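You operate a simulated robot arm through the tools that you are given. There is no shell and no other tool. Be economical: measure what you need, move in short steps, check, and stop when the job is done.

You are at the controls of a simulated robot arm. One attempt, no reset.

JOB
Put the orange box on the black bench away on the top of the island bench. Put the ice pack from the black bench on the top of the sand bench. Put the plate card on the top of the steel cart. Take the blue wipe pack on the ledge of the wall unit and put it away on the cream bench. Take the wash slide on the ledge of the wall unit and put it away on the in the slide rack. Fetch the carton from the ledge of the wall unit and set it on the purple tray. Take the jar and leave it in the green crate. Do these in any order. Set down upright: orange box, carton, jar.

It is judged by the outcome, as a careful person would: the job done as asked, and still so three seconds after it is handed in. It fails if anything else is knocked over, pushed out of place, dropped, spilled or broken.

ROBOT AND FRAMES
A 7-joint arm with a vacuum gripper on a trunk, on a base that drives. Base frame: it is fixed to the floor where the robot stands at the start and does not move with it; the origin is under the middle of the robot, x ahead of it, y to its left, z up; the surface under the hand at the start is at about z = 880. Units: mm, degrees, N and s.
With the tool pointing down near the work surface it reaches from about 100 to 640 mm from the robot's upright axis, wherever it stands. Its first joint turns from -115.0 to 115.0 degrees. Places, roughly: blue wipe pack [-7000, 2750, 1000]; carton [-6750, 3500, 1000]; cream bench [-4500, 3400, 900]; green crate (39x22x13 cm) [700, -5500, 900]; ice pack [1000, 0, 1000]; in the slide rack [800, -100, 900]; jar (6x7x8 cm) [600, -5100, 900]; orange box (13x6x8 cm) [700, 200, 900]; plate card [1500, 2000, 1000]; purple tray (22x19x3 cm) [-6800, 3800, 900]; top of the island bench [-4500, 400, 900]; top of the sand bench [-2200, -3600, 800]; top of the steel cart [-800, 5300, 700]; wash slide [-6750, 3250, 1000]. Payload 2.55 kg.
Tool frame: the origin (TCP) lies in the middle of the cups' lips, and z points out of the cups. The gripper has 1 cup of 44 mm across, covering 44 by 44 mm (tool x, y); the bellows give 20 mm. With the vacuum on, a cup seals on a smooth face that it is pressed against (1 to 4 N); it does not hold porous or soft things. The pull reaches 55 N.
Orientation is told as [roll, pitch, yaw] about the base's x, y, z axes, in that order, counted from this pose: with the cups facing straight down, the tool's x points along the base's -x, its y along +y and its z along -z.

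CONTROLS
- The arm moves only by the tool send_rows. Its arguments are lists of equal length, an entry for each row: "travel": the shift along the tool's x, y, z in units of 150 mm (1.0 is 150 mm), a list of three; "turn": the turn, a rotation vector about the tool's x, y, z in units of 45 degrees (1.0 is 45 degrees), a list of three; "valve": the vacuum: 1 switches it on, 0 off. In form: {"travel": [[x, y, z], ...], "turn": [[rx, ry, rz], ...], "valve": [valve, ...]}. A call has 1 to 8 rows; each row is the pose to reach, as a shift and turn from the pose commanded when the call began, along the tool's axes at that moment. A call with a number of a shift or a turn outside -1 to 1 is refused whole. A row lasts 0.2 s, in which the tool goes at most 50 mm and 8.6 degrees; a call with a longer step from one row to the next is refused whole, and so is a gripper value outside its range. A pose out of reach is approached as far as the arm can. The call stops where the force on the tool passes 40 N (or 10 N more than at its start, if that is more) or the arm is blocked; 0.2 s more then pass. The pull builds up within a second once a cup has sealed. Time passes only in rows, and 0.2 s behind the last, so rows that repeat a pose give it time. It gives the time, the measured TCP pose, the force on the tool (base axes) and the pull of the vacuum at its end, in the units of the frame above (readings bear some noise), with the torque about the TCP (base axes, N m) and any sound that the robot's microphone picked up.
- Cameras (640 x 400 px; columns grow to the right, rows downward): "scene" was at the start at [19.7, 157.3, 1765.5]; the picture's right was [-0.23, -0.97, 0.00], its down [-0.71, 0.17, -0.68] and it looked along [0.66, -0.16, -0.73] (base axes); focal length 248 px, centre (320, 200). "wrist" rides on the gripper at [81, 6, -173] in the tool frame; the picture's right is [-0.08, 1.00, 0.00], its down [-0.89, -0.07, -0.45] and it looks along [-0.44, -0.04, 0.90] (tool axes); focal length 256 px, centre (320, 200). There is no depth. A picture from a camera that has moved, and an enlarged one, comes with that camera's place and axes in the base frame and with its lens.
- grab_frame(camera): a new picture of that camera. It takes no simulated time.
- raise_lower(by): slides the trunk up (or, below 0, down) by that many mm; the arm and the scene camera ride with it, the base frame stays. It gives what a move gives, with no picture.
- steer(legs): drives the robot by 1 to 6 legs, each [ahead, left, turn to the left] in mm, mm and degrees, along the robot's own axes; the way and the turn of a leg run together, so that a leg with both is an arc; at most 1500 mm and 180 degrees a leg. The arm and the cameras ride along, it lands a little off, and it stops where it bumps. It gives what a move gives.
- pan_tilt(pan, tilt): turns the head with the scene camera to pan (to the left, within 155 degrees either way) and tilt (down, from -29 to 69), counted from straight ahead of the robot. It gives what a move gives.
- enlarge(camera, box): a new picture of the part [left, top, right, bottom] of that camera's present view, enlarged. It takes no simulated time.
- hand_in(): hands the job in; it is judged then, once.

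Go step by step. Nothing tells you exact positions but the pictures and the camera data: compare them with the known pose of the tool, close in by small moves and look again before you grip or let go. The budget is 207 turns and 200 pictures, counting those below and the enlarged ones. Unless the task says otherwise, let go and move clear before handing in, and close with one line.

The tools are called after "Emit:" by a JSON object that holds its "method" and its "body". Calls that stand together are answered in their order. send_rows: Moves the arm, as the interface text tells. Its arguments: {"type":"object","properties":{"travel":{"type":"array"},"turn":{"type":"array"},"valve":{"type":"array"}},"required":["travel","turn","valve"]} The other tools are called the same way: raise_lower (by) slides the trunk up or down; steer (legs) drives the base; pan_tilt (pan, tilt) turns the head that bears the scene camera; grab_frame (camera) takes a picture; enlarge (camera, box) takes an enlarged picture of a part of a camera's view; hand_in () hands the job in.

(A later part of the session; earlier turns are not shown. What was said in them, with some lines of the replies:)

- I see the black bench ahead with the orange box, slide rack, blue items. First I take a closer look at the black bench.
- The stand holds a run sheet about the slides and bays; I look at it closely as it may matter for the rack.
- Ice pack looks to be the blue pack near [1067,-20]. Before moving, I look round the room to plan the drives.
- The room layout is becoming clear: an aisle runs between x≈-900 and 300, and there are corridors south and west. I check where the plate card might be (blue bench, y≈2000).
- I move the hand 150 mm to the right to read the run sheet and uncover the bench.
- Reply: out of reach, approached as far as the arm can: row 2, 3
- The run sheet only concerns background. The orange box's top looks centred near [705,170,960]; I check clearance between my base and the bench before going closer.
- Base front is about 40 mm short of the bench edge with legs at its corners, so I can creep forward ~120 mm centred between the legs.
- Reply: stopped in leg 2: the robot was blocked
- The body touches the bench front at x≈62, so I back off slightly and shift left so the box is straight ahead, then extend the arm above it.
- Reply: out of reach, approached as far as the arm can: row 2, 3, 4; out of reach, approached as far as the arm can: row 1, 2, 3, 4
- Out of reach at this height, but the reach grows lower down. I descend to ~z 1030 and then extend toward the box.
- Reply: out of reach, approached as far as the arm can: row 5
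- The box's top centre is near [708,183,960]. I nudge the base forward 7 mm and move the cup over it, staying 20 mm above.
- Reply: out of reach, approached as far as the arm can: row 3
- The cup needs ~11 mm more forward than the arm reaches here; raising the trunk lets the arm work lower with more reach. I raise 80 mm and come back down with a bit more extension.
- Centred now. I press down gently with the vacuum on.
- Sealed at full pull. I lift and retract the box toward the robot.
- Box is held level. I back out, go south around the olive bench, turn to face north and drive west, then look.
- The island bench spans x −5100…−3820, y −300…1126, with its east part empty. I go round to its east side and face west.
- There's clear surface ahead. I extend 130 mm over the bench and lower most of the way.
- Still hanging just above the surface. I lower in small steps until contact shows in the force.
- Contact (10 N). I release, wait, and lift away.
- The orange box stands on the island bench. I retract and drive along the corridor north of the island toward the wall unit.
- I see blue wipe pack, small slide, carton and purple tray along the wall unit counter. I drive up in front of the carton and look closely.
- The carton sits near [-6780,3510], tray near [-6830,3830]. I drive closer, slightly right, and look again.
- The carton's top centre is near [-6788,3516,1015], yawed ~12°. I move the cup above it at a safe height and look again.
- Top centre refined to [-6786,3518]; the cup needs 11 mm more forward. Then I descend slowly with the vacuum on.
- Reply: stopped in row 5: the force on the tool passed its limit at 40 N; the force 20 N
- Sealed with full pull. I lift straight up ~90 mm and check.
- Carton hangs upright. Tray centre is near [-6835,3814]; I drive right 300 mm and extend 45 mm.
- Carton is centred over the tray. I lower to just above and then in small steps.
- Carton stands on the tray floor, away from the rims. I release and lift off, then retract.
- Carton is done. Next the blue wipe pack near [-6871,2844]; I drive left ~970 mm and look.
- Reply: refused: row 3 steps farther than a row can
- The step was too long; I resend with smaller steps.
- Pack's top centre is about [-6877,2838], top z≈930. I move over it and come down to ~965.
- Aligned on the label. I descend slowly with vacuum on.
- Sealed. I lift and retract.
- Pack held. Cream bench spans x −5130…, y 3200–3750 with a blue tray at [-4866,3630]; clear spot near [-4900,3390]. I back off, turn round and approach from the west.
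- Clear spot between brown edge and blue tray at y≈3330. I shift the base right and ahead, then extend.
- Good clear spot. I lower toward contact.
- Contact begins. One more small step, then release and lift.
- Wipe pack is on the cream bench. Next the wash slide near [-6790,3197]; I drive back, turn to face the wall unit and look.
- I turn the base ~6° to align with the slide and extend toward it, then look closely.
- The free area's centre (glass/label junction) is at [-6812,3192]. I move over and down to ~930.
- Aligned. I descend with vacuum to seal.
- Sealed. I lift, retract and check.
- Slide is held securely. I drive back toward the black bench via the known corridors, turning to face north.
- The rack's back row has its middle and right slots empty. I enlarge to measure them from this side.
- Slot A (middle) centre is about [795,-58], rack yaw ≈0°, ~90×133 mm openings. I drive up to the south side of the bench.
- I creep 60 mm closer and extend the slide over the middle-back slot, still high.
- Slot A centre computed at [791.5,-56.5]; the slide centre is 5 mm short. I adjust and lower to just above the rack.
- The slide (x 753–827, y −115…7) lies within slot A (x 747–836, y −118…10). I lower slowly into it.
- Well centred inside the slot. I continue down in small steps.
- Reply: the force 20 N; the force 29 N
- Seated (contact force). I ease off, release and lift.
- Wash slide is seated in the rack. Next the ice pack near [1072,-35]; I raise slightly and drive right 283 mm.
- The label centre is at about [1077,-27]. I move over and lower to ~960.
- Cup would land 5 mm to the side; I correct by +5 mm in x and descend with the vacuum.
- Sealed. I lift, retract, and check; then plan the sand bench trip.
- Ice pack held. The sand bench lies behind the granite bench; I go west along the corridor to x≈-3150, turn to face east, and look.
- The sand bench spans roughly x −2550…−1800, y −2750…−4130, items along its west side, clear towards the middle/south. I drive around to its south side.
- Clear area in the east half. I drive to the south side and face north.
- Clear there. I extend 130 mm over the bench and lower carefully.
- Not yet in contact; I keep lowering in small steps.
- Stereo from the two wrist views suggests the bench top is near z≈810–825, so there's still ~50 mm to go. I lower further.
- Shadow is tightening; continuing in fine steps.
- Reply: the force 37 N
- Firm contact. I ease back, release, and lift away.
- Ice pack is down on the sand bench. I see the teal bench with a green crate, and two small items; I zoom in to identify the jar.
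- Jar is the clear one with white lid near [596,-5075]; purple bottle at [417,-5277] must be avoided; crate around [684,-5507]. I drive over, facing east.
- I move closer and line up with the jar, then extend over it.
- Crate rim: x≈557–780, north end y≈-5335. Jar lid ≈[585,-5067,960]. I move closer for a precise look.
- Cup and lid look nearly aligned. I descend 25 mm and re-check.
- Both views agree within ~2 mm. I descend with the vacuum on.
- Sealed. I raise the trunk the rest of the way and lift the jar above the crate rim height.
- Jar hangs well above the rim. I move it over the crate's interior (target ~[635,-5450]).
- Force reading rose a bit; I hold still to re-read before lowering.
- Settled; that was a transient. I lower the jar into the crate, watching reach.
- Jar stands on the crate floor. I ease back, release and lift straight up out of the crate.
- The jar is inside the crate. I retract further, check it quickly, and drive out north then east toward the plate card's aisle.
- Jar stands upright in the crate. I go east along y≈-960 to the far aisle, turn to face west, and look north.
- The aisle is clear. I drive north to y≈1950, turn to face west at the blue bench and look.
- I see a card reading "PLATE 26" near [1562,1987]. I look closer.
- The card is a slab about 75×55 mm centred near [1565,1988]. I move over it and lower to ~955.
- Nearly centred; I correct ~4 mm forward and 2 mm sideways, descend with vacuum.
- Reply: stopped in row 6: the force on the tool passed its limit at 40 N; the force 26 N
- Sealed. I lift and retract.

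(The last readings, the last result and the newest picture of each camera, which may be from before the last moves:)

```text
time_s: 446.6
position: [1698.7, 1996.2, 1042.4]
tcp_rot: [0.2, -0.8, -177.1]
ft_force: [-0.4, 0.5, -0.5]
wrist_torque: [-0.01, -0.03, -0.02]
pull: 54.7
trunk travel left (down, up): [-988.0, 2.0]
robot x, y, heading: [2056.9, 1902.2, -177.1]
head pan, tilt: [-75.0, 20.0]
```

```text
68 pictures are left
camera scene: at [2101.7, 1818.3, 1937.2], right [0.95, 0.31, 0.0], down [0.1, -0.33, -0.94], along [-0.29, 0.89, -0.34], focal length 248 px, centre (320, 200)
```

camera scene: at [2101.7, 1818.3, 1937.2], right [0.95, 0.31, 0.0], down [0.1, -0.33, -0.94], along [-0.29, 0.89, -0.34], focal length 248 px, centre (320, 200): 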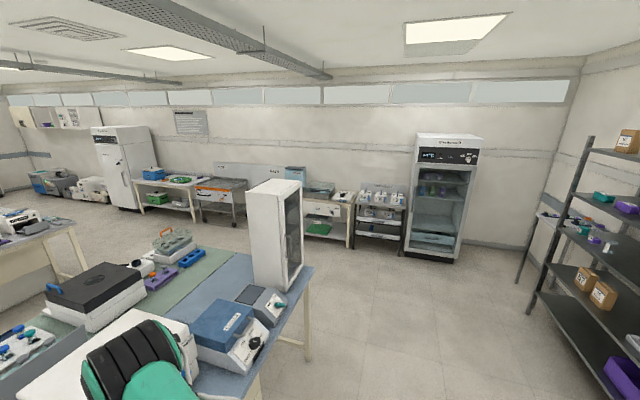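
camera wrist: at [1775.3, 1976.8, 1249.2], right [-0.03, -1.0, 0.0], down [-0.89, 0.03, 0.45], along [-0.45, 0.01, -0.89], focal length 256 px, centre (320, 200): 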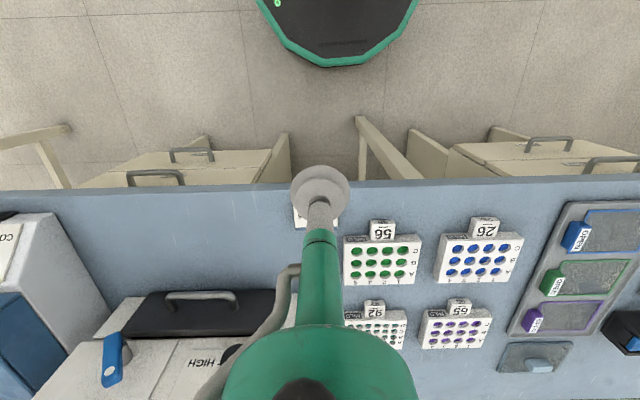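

Card held. The steel cart stands by the north wall at around [-800,5300]. I drive around the north end of the benches toward it.

Emit:
{"method": "steer", "body": {"legs": [[-150, 0, 0], [0, 0, -92.9], [1500, 0, 0], [600, 0, 0], [0, 1500, 0], [0, 1300, 0]]}}

Emit:
{"method": "pan_tilt", "body": {"pan": 10, "tilt": 35}}

Emit:
{"method": "grab_frame", "body": {"camera": "scene"}}

```text
time_s: 474.9
position: [-629.5, 4149.1, 1043.2]
tcp_rot: [0.1, -0.8, 95.2]
ft_force: [0.2, -0.5, -1.1]
wrist_torque: [-0.02, -0.01, 0.05]
pull: 54.7
trunk travel left (down, up): [-988.0, 2.0]
robot x, y, heading: [-705.5, 3787.4, 94.8]
head pan, tilt: [-75.0, 20.0]
```

```text
time_s: 476.5
position: [-630.1, 4149.4, 1043.1]
tcp_rot: [0.2, -0.8, 95.1]
ft_force: [-1.1, 0.1, -1.3]
wrist_torque: [0.01, 0.04, -0.01]
pull: 55.1
trunk travel left (down, up): [-988.0, 2.0]
robot x, y, heading: [-708.3, 3784.5, 95.0]
head pan, tilt: [10.0, 35.0]
```

```text
67 pictures are left
camera scene: at [-898.3, 3794.2, 1913.3], right [0.97, 0.26, 0.0], down [0.15, -0.55, -0.82], along [-0.21, 0.79, -0.57], focal length 248 px, centre (320, 200)
```

scene: 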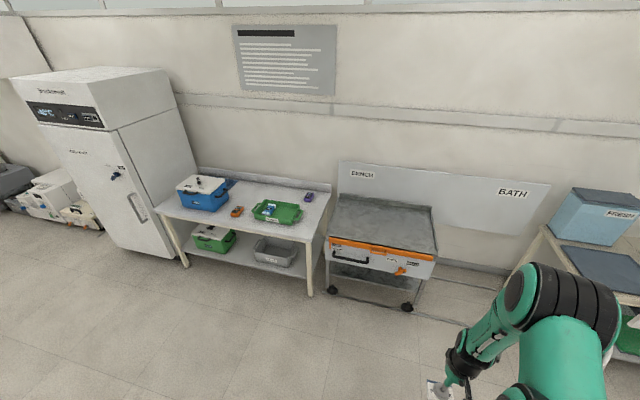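

The cart's top is empty and flat, about z≈700, front edge y≈5060. I square up and approach, stopping well short.

Emit:
{"method": "steer", "body": {"legs": [[0, 0, -5], [0, 165, 0], [780, 0, 0]]}}

Emit:
{"method": "pan_tilt", "body": {"pan": 0, "tilt": 55}}

Emit:
{"method": "grab_frame", "body": {"camera": "scene"}}

Emit:
{"method": "grab_frame", "body": {"camera": "wrist"}}

```text
time_s: 482.1
position: [-771.0, 4894.7, 1042.6]
tcp_rot: [0.1, -0.8, 90.4]
ft_force: [-0.1, -0.5, -0.8]
wrist_torque: [0.02, -0.04, -0.01]
pull: 54.9
trunk travel left (down, up): [-988.0, 2.0]
robot x, y, heading: [-882.4, 4534.3, 90.3]
head pan, tilt: [10.0, 35.0]
```

```text
time_s: 482.9
position: [-770.6, 4893.6, 1041.6]
tcp_rot: [0.0, -0.7, 90.3]
ft_force: [-0.4, 0.6, -2.2]
wrist_torque: [-0.02, -0.02, -0.03]
pull: 54.8
trunk travel left (down, up): [-988.0, 2.0]
robot x, y, heading: [-876.4, 4533.2, 90.1]
head pan, tilt: [0.0, 55.0]
```

```text
66 pictures are left
camera scene: at [-1052.6, 4547.6, 1885.1], right [1.0, 0.0, 0.0], down [0.0, -0.82, -0.57], along [0.0, 0.57, -0.82], focal length 248 px, centre (320, 200)
```

scene: 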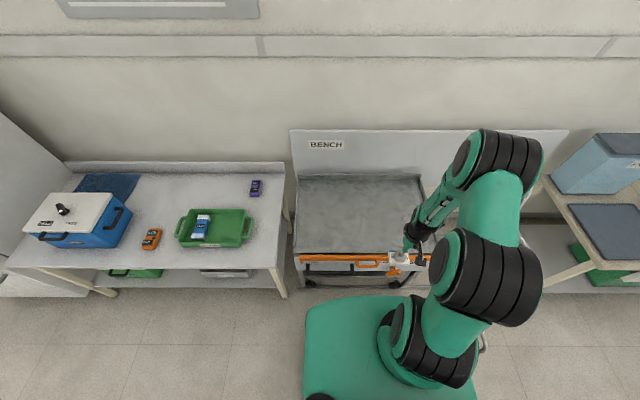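

```text
65 pictures are left
camera wrist: at [-776.5, 4812.6, 1214.0], right [-1.0, 0.07, 0.0], down [0.07, 0.89, 0.46], along [0.03, 0.46, -0.89], focal length 256 px, centre (320, 200)
```

wrist: 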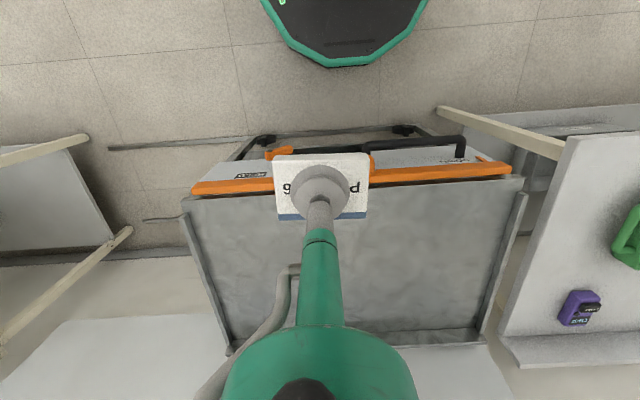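

I advance 100 mm (clear of the handle), extend over the cart, then lower the trunk 230 mm.

Emit:
{"method": "steer", "body": {"legs": [[95, 0, 0]]}}

Emit:
{"method": "send_rows", "body": {"travel": [[-0.3, 0, 0], [-0.6, 0, 0], [-0.9, 0, 0]], "turn": [[0, 0, 0], [0, 0, 0], [0, 0, 0]], "valve": [1, 1, 1]}}

Emit:
{"method": "send_rows", "body": {"travel": [[-0.2, 0, 0], [-0.4, 0, 0]], "turn": [[0, 0, 0], [0, 0, 0]], "valve": [1, 1]}}

Emit:
{"method": "raise_lower", "body": {"by": -230}}

Emit:
{"method": "grab_frame", "body": {"camera": "wrist"}}

Emit:
{"method": "grab_frame", "body": {"camera": "scene"}}

```text
time_s: 484.1
position: [-771.4, 4989.6, 1041.5]
tcp_rot: [0.0, -0.8, 90.3]
ft_force: [0.0, -0.5, -0.5]
wrist_torque: [0.01, -0.01, -0.03]
pull: 54.5
trunk travel left (down, up): [-988.0, 2.0]
robot x, y, heading: [-877.8, 4634.7, 90.3]
head pan, tilt: [0.0, 55.0]
```

```text
time_s: 484.9
position: [-771.4, 5126.4, 1043.1]
tcp_rot: [0.1, -0.7, 90.3]
ft_force: [0.2, -0.5, -0.8]
wrist_torque: [-0.03, -0.01, 0.03]
pull: 54.6
trunk travel left (down, up): [-988.0, 2.0]
robot x, y, heading: [-874.6, 4635.0, 90.3]
head pan, tilt: [0.0, 55.0]
```

```text
time_s: 485.5
position: [-770.8, 5183.6, 1043.5]
tcp_rot: [0.1, -0.7, 90.3]
ft_force: [0.0, -0.1, 0.2]
wrist_torque: [-0.01, -0.02, -0.02]
pull: 54.8
trunk travel left (down, up): [-988.0, 2.0]
robot x, y, heading: [-877.2, 4633.8, 90.2]
head pan, tilt: [0.0, 55.0]
```

```text
time_s: 487.9
position: [-770.8, 5184.1, 813.0]
tcp_rot: [0.2, -0.8, 90.3]
ft_force: [0.3, 0.6, -0.3]
wrist_torque: [-0.04, 0.0, -0.03]
pull: 54.8
trunk travel left (down, up): [-758.0, 232.0]
robot x, y, heading: [-877.3, 4637.7, 90.0]
head pan, tilt: [0.0, 55.0]
```

```text
64 pictures are left
camera wrist: at [-776.6, 5102.1, 985.4], right [-1.0, 0.07, 0.0], down [0.07, 0.89, 0.46], along [0.03, 0.46, -0.89], focal length 256 px, centre (320, 200)
```

wrist: 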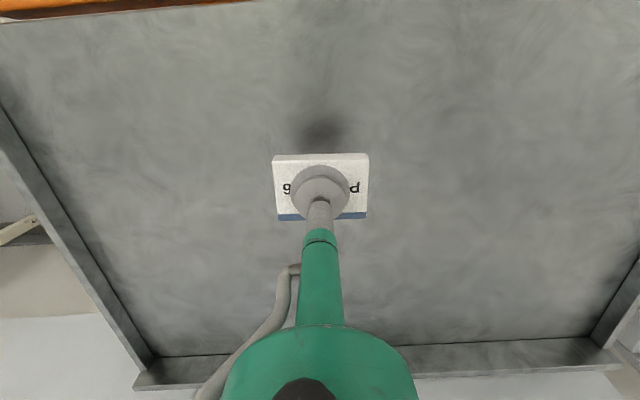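

```text
63 pictures are left
camera scene: at [-1052.8, 4643.5, 1655.1], right [1.0, 0.0, 0.0], down [0.0, -0.82, -0.57], along [0.0, 0.57, -0.82], focal length 248 px, centre (320, 200)
```

scene: 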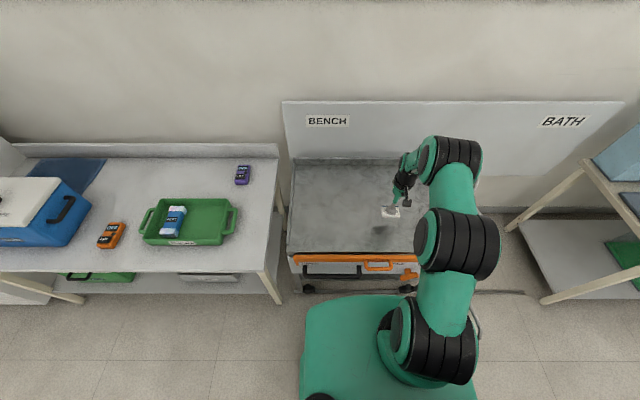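

Card hangs above the empty cart top. I lower 55 mm and estimate the remaining height.

Emit:
{"method": "send_rows", "body": {"travel": [[0, 0, 0.2], [0, 0, 0.37]], "turn": [[0, 0, 0], [0, 0, 0]], "valve": [1, 1]}}

Emit:
{"method": "grab_frame", "body": {"camera": "wrist"}}

```text
time_s: 488.5
position: [-772.2, 5183.5, 758.3]
tcp_rot: [0.1, -0.9, 90.3]
ft_force: [-0.2, 0.6, -0.9]
wrist_torque: [-0.05, 0.01, -0.03]
pull: 54.8
trunk travel left (down, up): [-758.0, 232.0]
robot x, y, heading: [-878.3, 4630.9, 90.2]
head pan, tilt: [0.0, 55.0]
```

```text
62 pictures are left
camera wrist: at [-777.9, 5103.3, 930.4], right [-1.0, 0.07, 0.0], down [0.07, 0.89, 0.46], along [0.03, 0.46, -0.89], focal length 256 px, centre (320, 200)
```

wrist: 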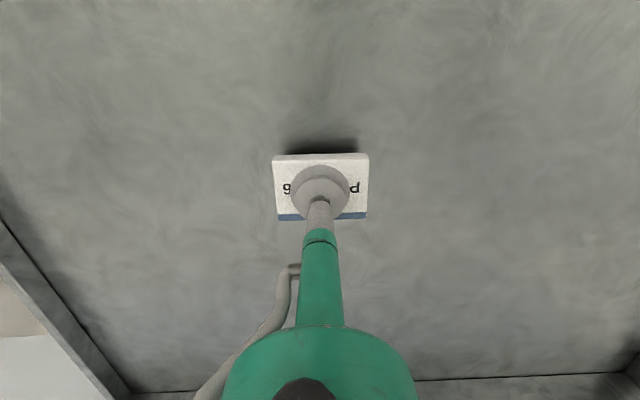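

Surface seems at z≈705. I lower to ~728 then in small steps.

Emit:
{"method": "send_rows", "body": {"travel": [[0, 0, 0.1], [0, 0, 0.17], [0, 0, 0.2]], "turn": [[0, 0, 0], [0, 0, 0], [0, 0, 0]], "valve": [1, 1, 1]}}

Emit:
{"method": "send_rows", "body": {"travel": [[0, 0, 0.02], [0, 0, 0.035]], "turn": [[0, 0, 0], [0, 0, 0]], "valve": [1, 1]}}

Emit:
{"method": "send_rows", "body": {"travel": [[0, 0, 0.02], [0, 0, 0.03]], "turn": [[0, 0, 0], [0, 0, 0]], "valve": [1, 1]}}

Emit:
{"method": "enlarge", "body": {"camera": "wrist", "box": [240, 110, 400, 240]}}

```text
time_s: 489.3
position: [-770.7, 5185.6, 734.0]
tcp_rot: [0.0, -1.2, 90.3]
ft_force: [0.5, -5.5, 31.3]
wrist_torque: [-0.53, 0.06, 0.0]
pull: 54.8
trunk travel left (down, up): [-758.0, 232.0]
robot x, y, heading: [-879.1, 4631.8, 90.0]
head pan, tilt: [0.0, 55.0]
```

```text
time_s: 489.9
position: [-772.0, 5186.8, 728.7]
tcp_rot: [0.0, -1.3, 90.3]
ft_force: [-0.8, -2.1, 35.7]
wrist_torque: [-0.33, 0.04, -0.02]
pull: 54.6
trunk travel left (down, up): [-758.0, 232.0]
robot x, y, heading: [-875.9, 4633.8, 90.2]
head pan, tilt: [0.0, 55.0]
```

```text
time_s: 490.5
position: [-771.7, 5187.8, 723.5]
tcp_rot: [0.0, -1.4, 90.3]
ft_force: [-2.8, 0.2, 36.3]
wrist_torque: [-0.34, 0.01, -0.02]
pull: 54.5
trunk travel left (down, up): [-758.0, 232.0]
robot x, y, heading: [-879.6, 4630.0, 90.3]
head pan, tilt: [0.0, 55.0]
```

```text
3.08 times, centred on (320, 175) of wrist
camera zoom: at [-777.0, 5103.4, 894.8], right [-1.0, 0.07, 0.0], down [0.07, 0.88, 0.47], along [0.03, 0.47, -0.88], focal length 788 px, centre (320, 277)
```

zoom: 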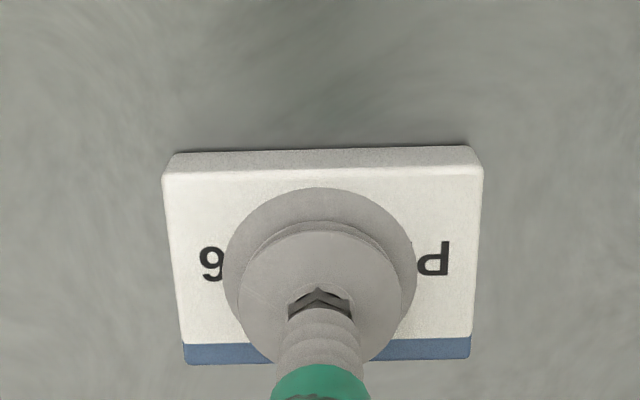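

Contact was at ~735 (I overshot slightly; bellows took it). I back off 9 mm, release, and lift.

Emit:
{"method": "send_rows", "body": {"travel": [[0, 0, -0.03], [0, 0, -0.06], [0, 0, -0.06], [0, 0, -0.06], [0, 0, -0.06], [0, 0, -0.06], [0, 0, -0.2], [0, 0, -0.5]], "turn": [[0, 0, 0], [0, 0, 0], [0, 0, 0], [0, 0, 0], [0, 0, 0], [0, 0, 0], [0, 0, 0], [0, 0, 0]], "valve": [1, 1, 0, 0, 0, 0, 0, 0]}}

Emit:
{"method": "raise_lower", "body": {"by": 200}}

Emit:
{"method": "grab_frame", "body": {"camera": "wrist"}}

```text
time_s: 492.3
position: [-770.0, 5183.0, 792.0]
tcp_rot: [0.1, -0.8, 90.3]
ft_force: [-0.3, -1.0, -0.4]
wrist_torque: [-0.01, 0.04, 0.0]
pull: 0.0
trunk travel left (down, up): [-758.0, 232.0]
robot x, y, heading: [-880.8, 4630.7, 90.2]
head pan, tilt: [0.0, 55.0]
```

```text
time_s: 494.5
position: [-770.7, 5185.3, 991.2]
tcp_rot: [0.0, -0.7, 90.3]
ft_force: [-0.1, 1.2, 0.4]
wrist_torque: [0.0, 0.04, -0.02]
pull: 0.0
trunk travel left (down, up): [-958.0, 32.0]
robot x, y, heading: [-875.1, 4630.2, 90.3]
head pan, tilt: [0.0, 55.0]
```

```text
60 pictures are left
camera wrist: at [-775.5, 5103.4, 1163.4], right [-1.0, 0.07, 0.0], down [0.07, 0.89, 0.46], along [0.03, 0.46, -0.89], focal length 256 px, centre (320, 200)
```

wrist: 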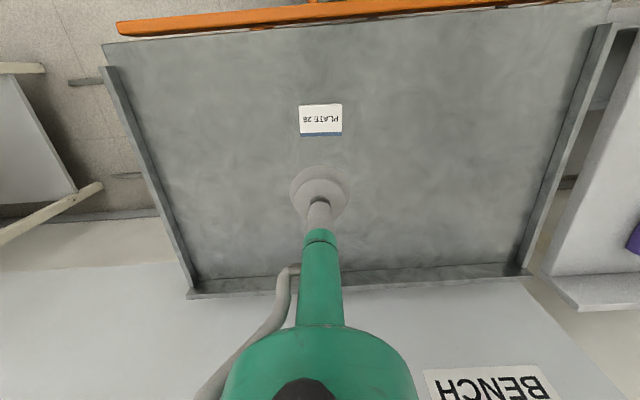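

All seven items are placed; the card lies flat on the cart. I retract the arm and back away before handing in.

Emit:
{"method": "send_rows", "body": {"travel": [[0.3, 0, 0], [0.6, 0, 0], [0.9, 0, 0]], "turn": [[0, 0, 0], [0, 0, 0], [0, 0, 0]], "valve": [0, 0, 0]}}

Emit:
{"method": "steer", "body": {"legs": [[-350, 0, 0]]}}

Emit:
{"method": "grab_frame", "body": {"camera": "scene"}}

```text
time_s: 495.3
position: [-770.5, 5049.4, 991.8]
tcp_rot: [0.0, -0.9, 90.4]
ft_force: [-0.8, 0.0, 0.1]
wrist_torque: [0.01, 0.03, -0.01]
pull: 0.0
trunk travel left (down, up): [-958.0, 32.0]
robot x, y, heading: [-876.5, 4634.4, 90.1]
head pan, tilt: [0.0, 55.0]
```

```text
time_s: 497.6
position: [-768.4, 4695.5, 990.7]
tcp_rot: [0.1, -0.8, 89.8]
ft_force: [0.5, -0.4, -0.5]
wrist_torque: [0.04, -0.02, 0.03]
pull: 0.0
trunk travel left (down, up): [-958.0, 32.0]
robot x, y, heading: [-877.2, 4280.6, 89.7]
head pan, tilt: [0.0, 55.0]
```

```text
59 pictures are left
camera scene: at [-1053.3, 4291.0, 1855.1], right [1.0, -0.01, 0.0], down [-0.01, -0.82, -0.57], along [0.0, 0.57, -0.82], focal length 248 px, centre (320, 200)
```

scene: 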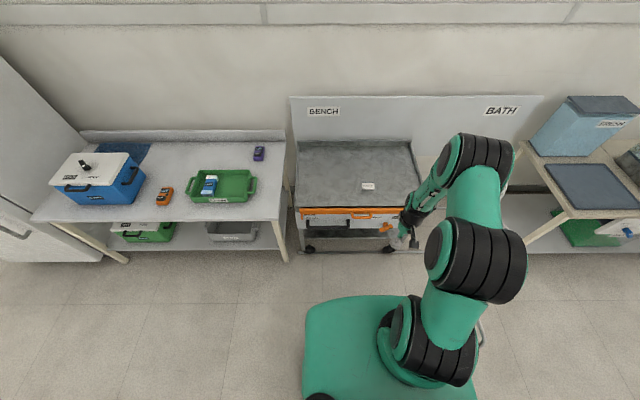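

The card rests on the cart and the robot is clear; everything has been placed, so I hand in.

Emit:
{"method": "hand_in", "body": {}}

```text
The job is handed in.
```

All seven items were placed as asked, with the orange box, carton and jar set down upright. The arm is clear and the job is handed in; I have no verdict on it yet.
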